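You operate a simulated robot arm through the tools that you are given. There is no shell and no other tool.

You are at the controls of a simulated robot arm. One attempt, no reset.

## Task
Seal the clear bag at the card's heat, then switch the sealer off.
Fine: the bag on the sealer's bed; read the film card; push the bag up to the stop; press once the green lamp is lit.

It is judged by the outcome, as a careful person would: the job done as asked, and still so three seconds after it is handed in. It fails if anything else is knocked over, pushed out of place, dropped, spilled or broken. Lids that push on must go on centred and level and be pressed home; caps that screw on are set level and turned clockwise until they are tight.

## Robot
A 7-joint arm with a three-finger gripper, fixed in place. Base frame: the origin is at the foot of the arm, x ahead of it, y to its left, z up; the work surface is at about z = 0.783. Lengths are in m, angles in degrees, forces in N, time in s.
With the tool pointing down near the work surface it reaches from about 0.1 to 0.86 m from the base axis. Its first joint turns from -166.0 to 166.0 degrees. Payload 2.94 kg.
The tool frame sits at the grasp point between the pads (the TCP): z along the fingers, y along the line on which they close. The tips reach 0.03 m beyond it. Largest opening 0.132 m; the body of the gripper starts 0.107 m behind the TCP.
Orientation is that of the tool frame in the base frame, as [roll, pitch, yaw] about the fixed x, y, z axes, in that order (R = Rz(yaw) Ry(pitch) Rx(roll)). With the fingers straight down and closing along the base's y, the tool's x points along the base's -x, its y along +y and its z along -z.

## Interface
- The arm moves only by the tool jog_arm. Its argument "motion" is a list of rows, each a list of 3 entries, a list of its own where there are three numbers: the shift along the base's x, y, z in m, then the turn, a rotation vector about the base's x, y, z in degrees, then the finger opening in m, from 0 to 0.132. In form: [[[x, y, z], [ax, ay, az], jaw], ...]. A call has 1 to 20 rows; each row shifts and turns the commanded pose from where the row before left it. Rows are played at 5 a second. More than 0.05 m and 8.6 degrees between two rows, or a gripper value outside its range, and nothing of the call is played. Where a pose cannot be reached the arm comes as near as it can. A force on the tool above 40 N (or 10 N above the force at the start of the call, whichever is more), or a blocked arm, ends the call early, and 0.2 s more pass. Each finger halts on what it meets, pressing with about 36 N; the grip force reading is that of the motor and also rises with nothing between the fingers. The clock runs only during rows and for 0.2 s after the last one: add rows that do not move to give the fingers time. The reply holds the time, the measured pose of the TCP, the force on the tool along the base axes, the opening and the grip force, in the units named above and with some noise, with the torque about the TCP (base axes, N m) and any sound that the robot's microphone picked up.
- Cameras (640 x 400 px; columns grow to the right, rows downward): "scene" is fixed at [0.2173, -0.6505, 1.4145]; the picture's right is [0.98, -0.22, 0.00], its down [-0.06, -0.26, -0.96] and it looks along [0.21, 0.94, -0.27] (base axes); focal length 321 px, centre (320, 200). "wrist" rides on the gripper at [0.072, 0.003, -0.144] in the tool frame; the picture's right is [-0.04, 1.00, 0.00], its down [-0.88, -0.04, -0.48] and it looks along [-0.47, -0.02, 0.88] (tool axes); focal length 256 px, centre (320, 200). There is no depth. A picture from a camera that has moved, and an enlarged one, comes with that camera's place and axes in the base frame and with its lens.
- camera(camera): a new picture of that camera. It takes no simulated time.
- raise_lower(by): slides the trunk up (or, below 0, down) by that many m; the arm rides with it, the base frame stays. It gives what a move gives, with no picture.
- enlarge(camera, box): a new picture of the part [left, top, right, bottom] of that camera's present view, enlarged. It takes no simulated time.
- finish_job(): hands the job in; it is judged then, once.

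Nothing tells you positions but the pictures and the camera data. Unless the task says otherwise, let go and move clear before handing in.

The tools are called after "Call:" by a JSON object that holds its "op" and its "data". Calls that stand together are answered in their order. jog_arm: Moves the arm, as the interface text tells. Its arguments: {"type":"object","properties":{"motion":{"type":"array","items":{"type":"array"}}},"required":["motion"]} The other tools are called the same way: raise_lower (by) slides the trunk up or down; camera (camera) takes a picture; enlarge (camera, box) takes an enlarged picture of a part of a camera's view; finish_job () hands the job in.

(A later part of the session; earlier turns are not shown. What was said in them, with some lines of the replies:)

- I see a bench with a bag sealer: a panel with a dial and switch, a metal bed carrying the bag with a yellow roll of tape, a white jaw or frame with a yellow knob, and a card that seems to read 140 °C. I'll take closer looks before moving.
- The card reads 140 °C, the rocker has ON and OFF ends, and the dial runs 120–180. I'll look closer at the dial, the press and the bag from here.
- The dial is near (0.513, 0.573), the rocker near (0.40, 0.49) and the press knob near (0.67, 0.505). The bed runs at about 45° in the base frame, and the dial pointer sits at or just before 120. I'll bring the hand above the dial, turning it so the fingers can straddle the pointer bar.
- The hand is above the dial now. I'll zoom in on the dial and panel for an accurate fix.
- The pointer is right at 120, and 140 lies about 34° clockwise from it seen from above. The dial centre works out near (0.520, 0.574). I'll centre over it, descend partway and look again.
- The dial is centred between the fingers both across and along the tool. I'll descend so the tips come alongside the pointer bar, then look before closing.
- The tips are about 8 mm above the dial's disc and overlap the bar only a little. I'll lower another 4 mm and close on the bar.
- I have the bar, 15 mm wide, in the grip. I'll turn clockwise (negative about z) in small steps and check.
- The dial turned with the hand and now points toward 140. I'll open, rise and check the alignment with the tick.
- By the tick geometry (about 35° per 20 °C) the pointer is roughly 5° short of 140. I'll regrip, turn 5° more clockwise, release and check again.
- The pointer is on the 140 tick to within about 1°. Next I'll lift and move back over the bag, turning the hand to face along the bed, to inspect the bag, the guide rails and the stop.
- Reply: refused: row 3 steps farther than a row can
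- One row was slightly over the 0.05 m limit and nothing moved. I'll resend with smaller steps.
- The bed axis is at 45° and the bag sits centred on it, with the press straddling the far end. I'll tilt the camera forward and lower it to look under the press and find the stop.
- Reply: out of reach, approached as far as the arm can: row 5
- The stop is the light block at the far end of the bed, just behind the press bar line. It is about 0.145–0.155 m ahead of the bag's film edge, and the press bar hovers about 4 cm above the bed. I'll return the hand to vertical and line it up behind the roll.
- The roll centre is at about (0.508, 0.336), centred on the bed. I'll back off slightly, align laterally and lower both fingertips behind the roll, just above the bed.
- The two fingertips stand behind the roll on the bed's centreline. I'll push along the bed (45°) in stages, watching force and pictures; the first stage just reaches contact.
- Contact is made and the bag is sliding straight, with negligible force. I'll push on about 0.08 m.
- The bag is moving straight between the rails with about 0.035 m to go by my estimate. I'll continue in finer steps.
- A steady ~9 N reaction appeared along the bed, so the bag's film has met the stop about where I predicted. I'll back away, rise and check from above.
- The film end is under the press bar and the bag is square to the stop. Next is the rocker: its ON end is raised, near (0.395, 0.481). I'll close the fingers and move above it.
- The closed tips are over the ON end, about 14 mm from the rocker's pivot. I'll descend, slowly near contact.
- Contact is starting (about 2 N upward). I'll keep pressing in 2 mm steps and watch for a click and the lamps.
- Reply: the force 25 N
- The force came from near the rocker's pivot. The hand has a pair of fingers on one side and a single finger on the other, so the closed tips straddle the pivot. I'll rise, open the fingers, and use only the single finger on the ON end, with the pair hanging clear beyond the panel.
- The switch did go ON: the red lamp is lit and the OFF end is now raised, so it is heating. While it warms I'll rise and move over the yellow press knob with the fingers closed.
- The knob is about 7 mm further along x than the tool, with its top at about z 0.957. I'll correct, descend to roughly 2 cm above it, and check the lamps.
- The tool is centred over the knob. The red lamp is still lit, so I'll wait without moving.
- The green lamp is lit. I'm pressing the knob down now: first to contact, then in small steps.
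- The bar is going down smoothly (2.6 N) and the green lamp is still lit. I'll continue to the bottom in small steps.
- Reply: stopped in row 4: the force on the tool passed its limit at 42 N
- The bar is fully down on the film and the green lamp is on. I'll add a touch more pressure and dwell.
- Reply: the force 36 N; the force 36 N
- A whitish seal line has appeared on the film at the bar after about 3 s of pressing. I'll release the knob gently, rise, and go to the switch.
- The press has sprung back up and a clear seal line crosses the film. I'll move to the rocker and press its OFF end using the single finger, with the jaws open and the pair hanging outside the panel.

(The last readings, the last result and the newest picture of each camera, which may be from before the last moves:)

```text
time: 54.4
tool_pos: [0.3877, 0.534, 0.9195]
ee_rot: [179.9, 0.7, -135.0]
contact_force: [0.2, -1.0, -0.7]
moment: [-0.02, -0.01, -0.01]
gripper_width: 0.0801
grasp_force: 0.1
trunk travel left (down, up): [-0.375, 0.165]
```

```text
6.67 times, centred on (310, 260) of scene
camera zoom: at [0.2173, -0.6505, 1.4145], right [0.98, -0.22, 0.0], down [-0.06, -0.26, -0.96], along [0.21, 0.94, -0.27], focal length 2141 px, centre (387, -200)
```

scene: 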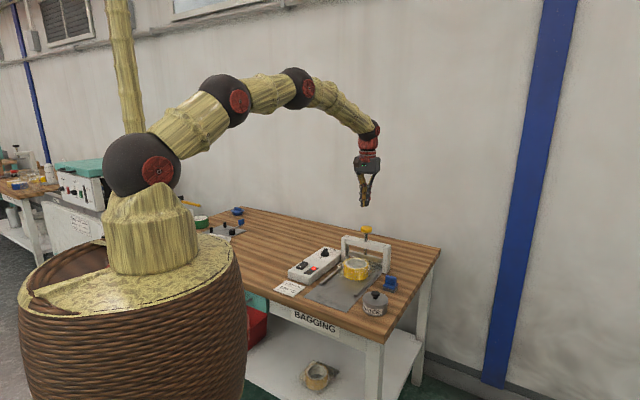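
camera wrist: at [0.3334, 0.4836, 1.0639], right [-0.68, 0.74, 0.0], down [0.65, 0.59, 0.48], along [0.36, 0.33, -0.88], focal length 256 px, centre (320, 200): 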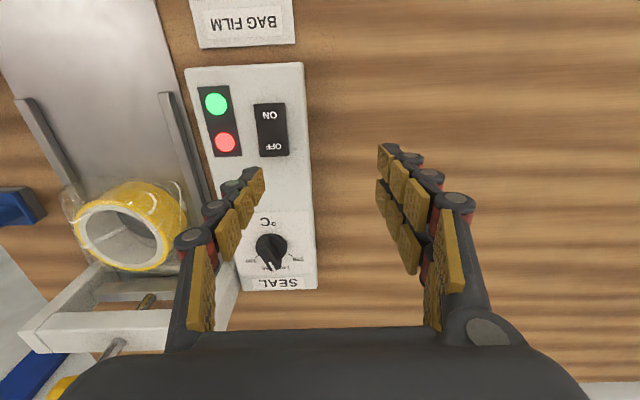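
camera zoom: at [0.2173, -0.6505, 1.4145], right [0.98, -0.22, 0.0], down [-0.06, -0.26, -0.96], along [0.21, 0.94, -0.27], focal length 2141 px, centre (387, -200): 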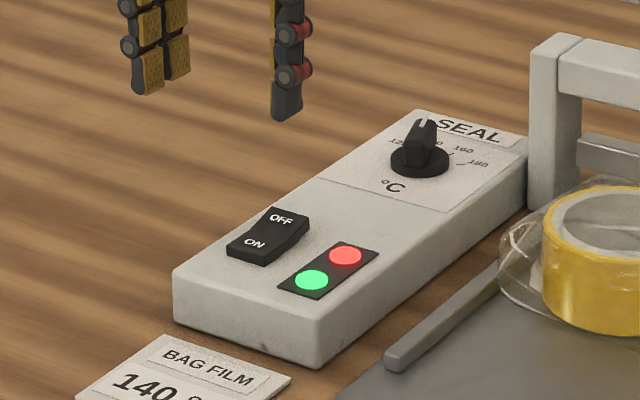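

The single finger's projected landing point is right on the OFF end. I'll descend with a 2–3 mm correction toward the pivot.

Call:
{"op": "jog_arm", "data": {"motion": [[[-0.002, -0.002, -0.03], [0, 0, 0], 0.08], [[0, 0, -0.02], [0, 0, 0], 0.08], [[0, 0, -0.004], [0, 0, 0], 0.08], [[0, 0, -0.003], [0, 0, 0], 0.08], [[0, 0, -0.002], [0, 0, 0], 0.08], [[0, 0, -0.002], [0, 0, 0], 0.08], [[0, 0, 0], [0, 0, 0], 0.08]]}}

Call:
{"op": "enlarge", "data": {"camera": "scene", "box": [280, 240, 340, 290]}}

Call:
{"op": "enlarge", "data": {"camera": "wrist", "box": [180, 90, 330, 220]}}

```text
time: 56.0
tool_pos: [0.3855, 0.5305, 0.8588]
ee_rot: [179.8, 0.5, -135.1]
contact_force: [-0.1, -0.4, 0.2]
moment: [0.02, -0.02, -0.02]
gripper_width: 0.0803
grasp_force: 0.0
trunk travel left (down, up): [-0.375, 0.165]
```

```text
8.00 times, centred on (310, 265) of scene
camera zoom: at [0.2173, -0.6505, 1.4145], right [0.98, -0.22, 0.0], down [-0.06, -0.26, -0.96], along [0.21, 0.94, -0.27], focal length 2569 px, centre (400, -320)
```

zoom: 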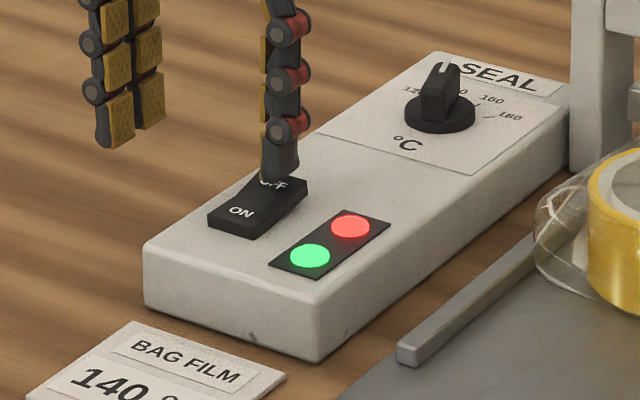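

```text
3.08 times, centred on (255, 155) of wrist
camera zoom: at [0.332, 0.4807, 1.0025], right [-0.68, 0.74, 0.0], down [0.65, 0.59, 0.48], along [0.36, 0.33, -0.88], focal length 788 px, centre (520, 338)
```

zoom: 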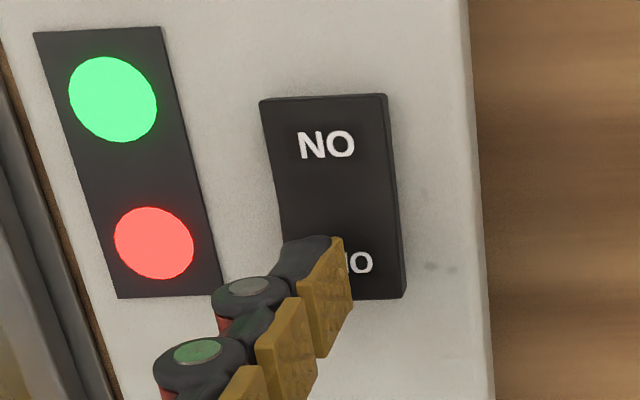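

The finger is at the OFF end. Pressing in 2 mm steps.

Call:
{"op": "jog_arm", "data": {"motion": [[[0, 0, -0.002], [0, 0, 0], 0.08], [[0, 0, -0.002], [0, 0, 0], 0.08], [[0, 0, -0.002], [0, 0, 0], 0.08], [[0, 0, -0.002], [0, 0, 0], 0.08], [[0, 0, 0], [0, 0, 0], 0.08]]}}

Call:
{"op": "enlarge", "data": {"camera": "scene", "box": [280, 240, 340, 290]}}

```text
time: 57.2
tool_pos: [0.3861, 0.5315, 0.8511]
ee_rot: [179.9, 0.6, -135.1]
contact_force: [0.9, -0.3, 5.9]
moment: [-0.27, -0.2, 0.01]
gripper_width: 0.082
grasp_force: 1.2
trunk travel left (down, up): [-0.375, 0.165]
```

```text
8.00 times, centred on (310, 265) of scene
camera zoom: at [0.2173, -0.6505, 1.4145], right [0.98, -0.22, 0.0], down [-0.06, -0.26, -0.96], along [0.21, 0.94, -0.27], focal length 2569 px, centre (400, -320)
```

zoom: 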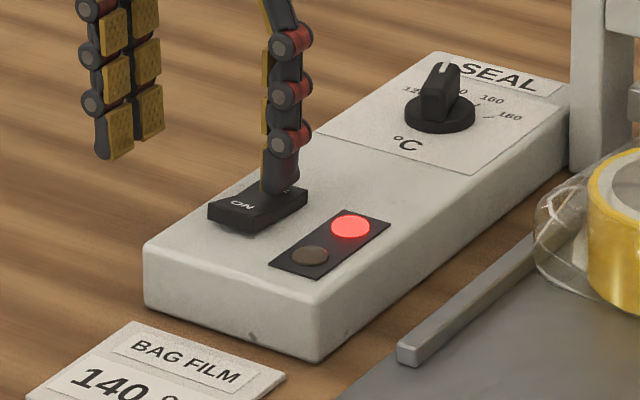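

The rocker has tipped to OFF and the green lamp went out. The red lamp is still lit, so I'll press slightly further to be sure it has latched, then lift and check.

Call:
{"op": "jog_arm", "data": {"motion": [[[0, 0, -0.0015], [0, 0, 0], 0.08], [[0, 0, 0], [0, 0, 0], 0.08], [[0, 0, 0], [0, 0, 0], 0.08]]}}

Call:
{"op": "enlarge", "data": {"camera": "scene", "box": [280, 240, 340, 290]}}

```text
time: 58.0
tool_pos: [0.3852, 0.5313, 0.8503]
ee_rot: [179.9, 0.5, -135.0]
contact_force: [2.8, -1.0, 11.2]
moment: [-0.46, -0.36, 0.13]
gripper_width: 0.0854
grasp_force: 3.5
trunk travel left (down, up): [-0.375, 0.165]
```

```text
8.00 times, centred on (310, 265) of scene
camera zoom: at [0.2173, -0.6505, 1.4145], right [0.98, -0.22, 0.0], down [-0.06, -0.26, -0.96], along [0.21, 0.94, -0.27], focal length 2569 px, centre (400, -320)
```

zoom: 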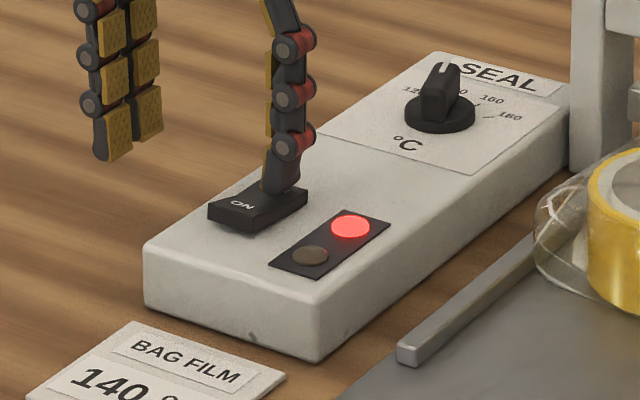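

Call:
{"op": "jog_arm", "data": {"motion": [[[0, 0, 0.01], [0, 0, 0], 0.08], [[0, 0, 0.03], [0, 0, 0], 0.08], [[0, 0, 0.03], [0, 0, 0], 0.08], [[0, 0, 0], [0, 0, 0], 0.08]]}}

Call:
{"op": "enlarge", "data": {"camera": "scene", "box": [280, 240, 340, 290]}}

Call:
{"op": "enlarge", "data": {"camera": "wrist", "box": [180, 60, 330, 190]}}

```text
time: 59.0
tool_pos: [0.3859, 0.5314, 0.9197]
ee_rot: [179.9, 0.5, -135.1]
contact_force: [-0.1, -0.9, 0.2]
moment: [0.03, 0.01, 0.02]
gripper_width: 0.0799
grasp_force: 0.1
trunk travel left (down, up): [-0.375, 0.165]
```

```text
8.00 times, centred on (310, 265) of scene
camera zoom: at [0.2173, -0.6505, 1.4145], right [0.98, -0.22, 0.0], down [-0.06, -0.26, -0.96], along [0.21, 0.94, -0.27], focal length 2569 px, centre (400, -320)
```

zoom: 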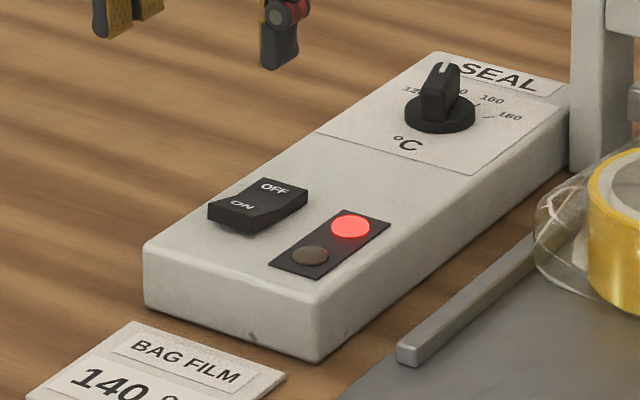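

```text
3.08 times, centred on (255, 125) of wrist
camera zoom: at [0.3326, 0.4809, 1.063], right [-0.68, 0.74, 0.0], down [0.65, 0.59, 0.48], along [0.36, 0.33, -0.88], focal length 788 px, centre (520, 431)
```

zoom: 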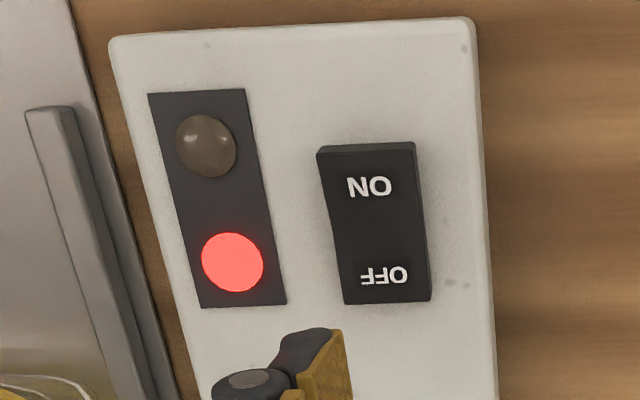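

The rocker is back in exactly its original OFF position. Red may be a "hot" or lag indicator, so I'll rise clear and wait a few seconds to see whether it goes out.

Call:
{"op": "jog_arm", "data": {"motion": [[[0, 0, 0.04], [0, 0, 0], 0.08], [[0, 0, 0.04], [0, 0, 0], 0.08], [[0, 0, 0.04], [0, 0, 0], 0.08], [[0, 0, 0.03], [0, 0, 0], 0.08], [[0, 0, 0], [0, 0, 0], 0.08], [[0, 0, 0], [0, 0, 0], 0.08], [[0, 0, 0], [0, 0, 0], 0.08], [[0, 0, 0], [0, 0, 0], 0.08], [[0, 0, 0], [0, 0, 0], 0.08], [[0, 0, 0], [0, 0, 0], 0.08], [[0, 0, 0], [0, 0, 0], 0.08], [[0, 0, 0], [0, 0, 0], 0.08], [[0, 0, 0], [0, 0, 0], 0.08], [[0, 0, 0], [0, 0, 0], 0.08], [[0, 0, 0], [0, 0, 0], 0.08], [[0, 0, 0], [0, 0, 0], 0.08]]}}

Call:
{"op": "enlarge", "data": {"camera": "scene", "box": [280, 230, 400, 310]}}

Call:
{"op": "camera", "data": {"camera": "wrist"}}

```text
time: 62.4
tool_pos: [0.3853, 0.5315, 1.0691]
ee_rot: [179.9, 0.4, -135.1]
contact_force: [-0.2, 0.3, 0.1]
moment: [-0.02, 0.03, 0.02]
gripper_width: 0.0801
grasp_force: 0.1
trunk travel left (down, up): [-0.375, 0.165]
```

```text
5.00 times, centred on (340, 270) of scene
camera zoom: at [0.2173, -0.6505, 1.4145], right [0.98, -0.22, 0.0], down [-0.06, -0.26, -0.96], along [0.21, 0.94, -0.27], focal length 1606 px, centre (220, -150)
```

zoom: 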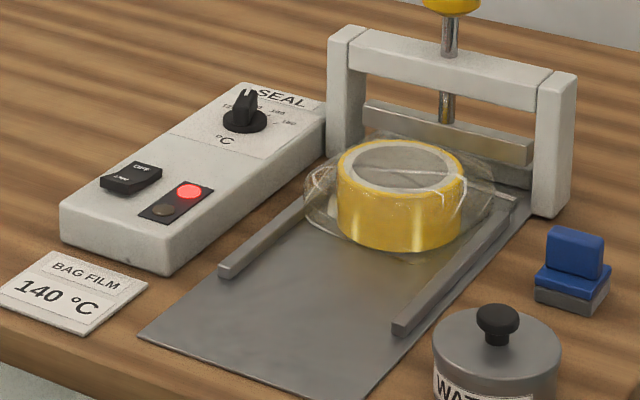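

```text
taken
camera wrist: at [0.3318, 0.4807, 1.2136], right [-0.68, 0.74, 0.0], down [0.65, 0.59, 0.48], along [0.36, 0.33, -0.88], focal length 256 px, centre (320, 200)
```

wrist: 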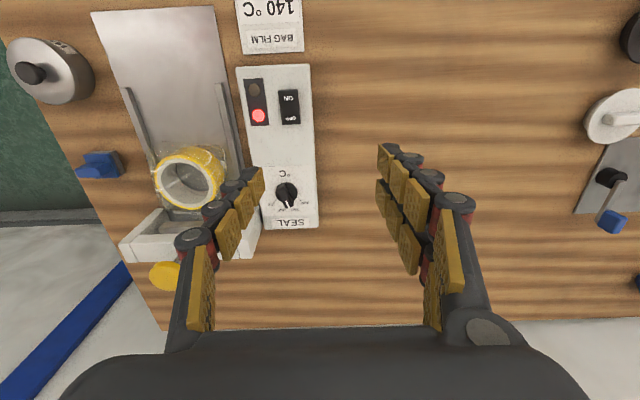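

Call:
{"op": "enlarge", "data": {"camera": "scene", "box": [335, 235, 395, 285]}}

Call:
{"op": "jog_arm", "data": {"motion": [[[0, 0, 0], [0, 0, 0], 0.08], [[0, 0, 0], [0, 0, 0], 0.08], [[0, 0, 0], [0, 0, 0], 0.08], [[0, 0, 0], [0, 0, 0], 0.08], [[0, 0, 0], [0, 0, 0], 0.08], [[0, 0, 0], [0, 0, 0], 0.08], [[0, 0, 0], [0, 0, 0], 0.08], [[0, 0, 0], [0, 0, 0], 0.08], [[0, 0, 0], [0, 0, 0], 0.08], [[0, 0, 0], [0, 0, 0], 0.08], [[0, 0, 0], [0, 0, 0], 0.08], [[0, 0, 0], [0, 0, 0], 0.08], [[0, 0, 0], [0, 0, 0], 0.08], [[0, 0, 0], [0, 0, 0], 0.08], [[0, 0, 0], [0, 0, 0], 0.08], [[0, 0, 0], [0, 0, 0], 0.08], [[0, 0, 0], [0, 0, 0], 0.08], [[0, 0, 0], [0, 0, 0], 0.08], [[0, 0, 0], [0, 0, 0], 0.08], [[0, 0, 0], [0, 0, 0], 0.08]]}}

Call:
{"op": "enlarge", "data": {"camera": "wrist", "box": [220, 40, 340, 140]}}

```text
8.00 times, centred on (365, 260) of scene
camera zoom: at [0.2173, -0.6505, 1.4145], right [0.98, -0.22, 0.0], down [-0.06, -0.26, -0.96], along [0.21, 0.94, -0.27], focal length 2569 px, centre (-40, -280)
```

zoom: 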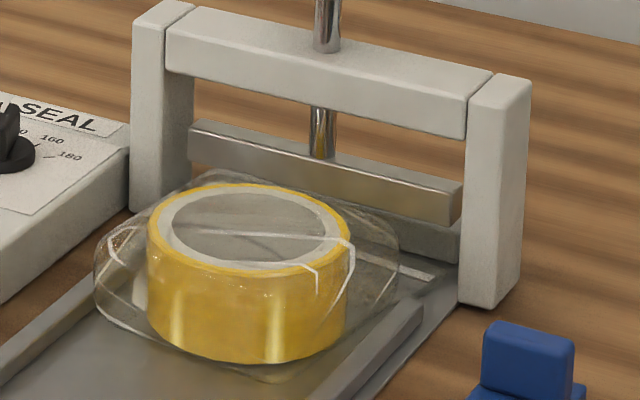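

```text
time: 66.6
tool_pos: [0.3852, 0.5312, 1.07]
ee_rot: [179.9, 0.4, -135.0]
contact_force: [0.1, 0.6, 0.4]
moment: [-0.03, 0.0, 0.03]
gripper_width: 0.0799
grasp_force: 0.1
trunk travel left (down, up): [-0.375, 0.165]
```

```text
4.00 times, centred on (280, 90) of wrist
camera zoom: at [0.3318, 0.4807, 1.2136], right [-0.68, 0.74, 0.0], down [0.65, 0.59, 0.48], along [0.36, 0.33, -0.88], focal length 1024 px, centre (480, 640)
```

zoom: 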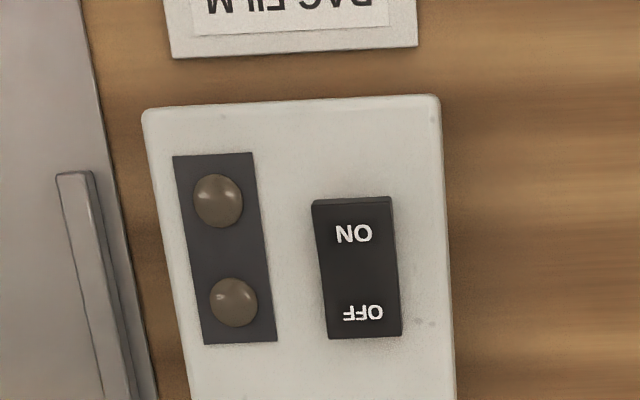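

Both lamps are now out and the rocker is at OFF. I'll take one closer look at the seal line from above the bed before handing in.

Call:
{"op": "jog_arm", "data": {"motion": [[[0.03, -0.02, 0.01], [0, 0, 0], 0.1], [[0.04, -0.025, 0], [0, 0, 0], 0.12], [[0.04, -0.025, 0], [0, 0, 0], 0.13], [[0.04, -0.025, 0], [0, 0, 0], 0.13], [[0.03, -0.02, 0], [0, 0, 0], 0.13], [[0, 0, 0], [0, 0, 0], 0.13], [[0, 0, 0], [0, 0, 0], 0.13]]}}

Call:
{"op": "camera", "data": {"camera": "wrist"}}

Call:
{"op": "enlarge", "data": {"camera": "wrist", "box": [260, 110, 380, 210]}}

```text
time: 68.2
tool_pos: [0.5666, 0.4165, 1.0791]
ee_rot: [179.9, 0.6, -135.1]
contact_force: [-0.3, -0.1, -0.4]
moment: [0.02, 0.02, 0.03]
gripper_width: 0.1299
grasp_force: 0.0
trunk travel left (down, up): [-0.375, 0.165]
```

```text
taken
camera wrist: at [0.513, 0.3653, 1.2234], right [-0.68, 0.74, 0.0], down [0.65, 0.59, 0.48], along [0.36, 0.33, -0.88], focal length 256 px, centre (320, 200)
```

wrist: 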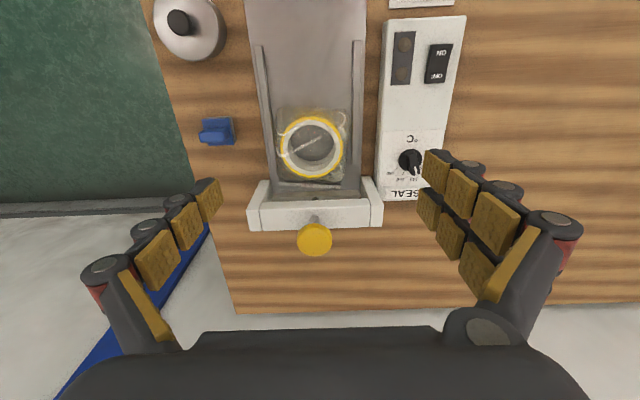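

```text
4.00 times, centred on (320, 160) of wrist
camera zoom: at [0.513, 0.3653, 1.2234], right [-0.68, 0.74, 0.0], down [0.65, 0.59, 0.48], along [0.36, 0.33, -0.88], focal length 1024 px, centre (320, 360)
```

zoom: 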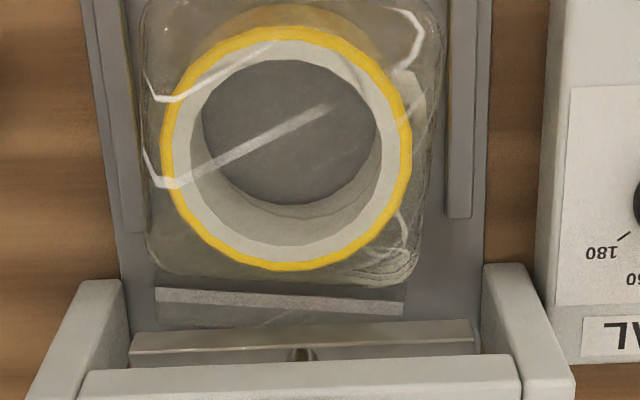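

Call:
{"op": "enlarge", "data": {"camera": "wrist", "box": [290, 170, 350, 205]}}

Call:
{"op": "enlarge", "data": {"camera": "scene", "box": [355, 245, 400, 280]}}

Call:
{"op": "camera", "data": {"camera": "scene"}}

```text
10.67 times, centred on (320, 188) of wrist
camera zoom: at [0.513, 0.3653, 1.2234], right [-0.68, 0.74, 0.0], down [0.65, 0.59, 0.48], along [0.36, 0.33, -0.88], focal length 2730 px, centre (320, 333)
```

zoom: 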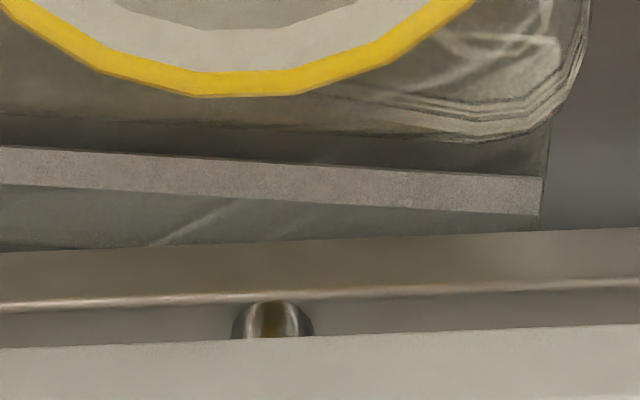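

```text
11.43 times, centred on (378, 262) of scene
camera zoom: at [0.2173, -0.6505, 1.4145], right [0.98, -0.22, 0.0], down [-0.06, -0.26, -0.96], along [0.21, 0.94, -0.27], focal length 3671 px, centre (-337, -514)
```

zoom: 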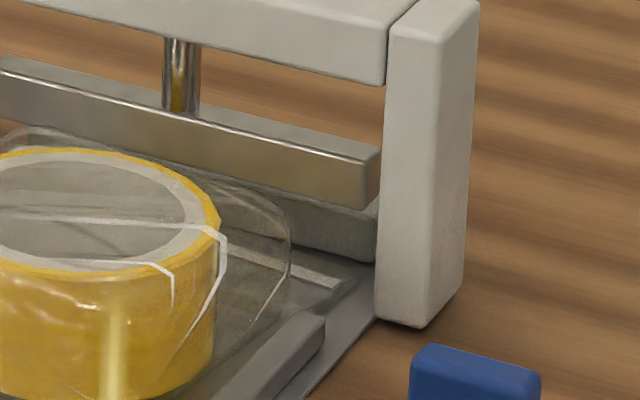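

```text
taken
```

scene: 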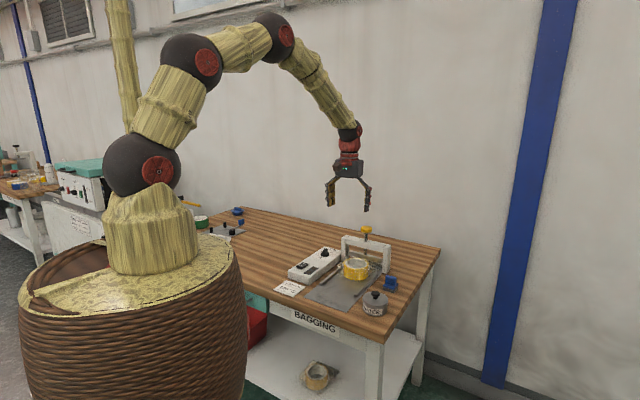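

The seal is a clean line across the full width of the film, under the press bar's line. The rocker is at OFF with both lamps out, the dial is on 140, nothing else has moved, and the hand is clear. I'm handing in the job.

Call:
{"op": "finish_job", "data": {}}

```text
The job is handed in.
```

The bag is sealed at the card's 140 °C and the sealer is switched off. The job is handed in, and I have no verdict back on it yet.

- **Heat:** I set the dial from 120 to 140. In the close-up it sits within about 1° of the tick.
- **Bag:** I pushed it along the bed until it met the stop, with about 9 N of resistance. It ended up turned by roughly 7°, so one corner of the film touched the stop before the other.
- **Seal:** I pressed the knob only after the green lamp lit and held it down for about 3 s. A clean, full-width line shows across the film where the bar came down, parallel to the film's edge.
- **Off:** The rocker is back in its OFF position. The red lamp stayed lit for several seconds after switching off, then went out, so both lamps are dark.

Nothing else on the bench was moved or knocked over, and the hand was well clear above the bench when I handed in.
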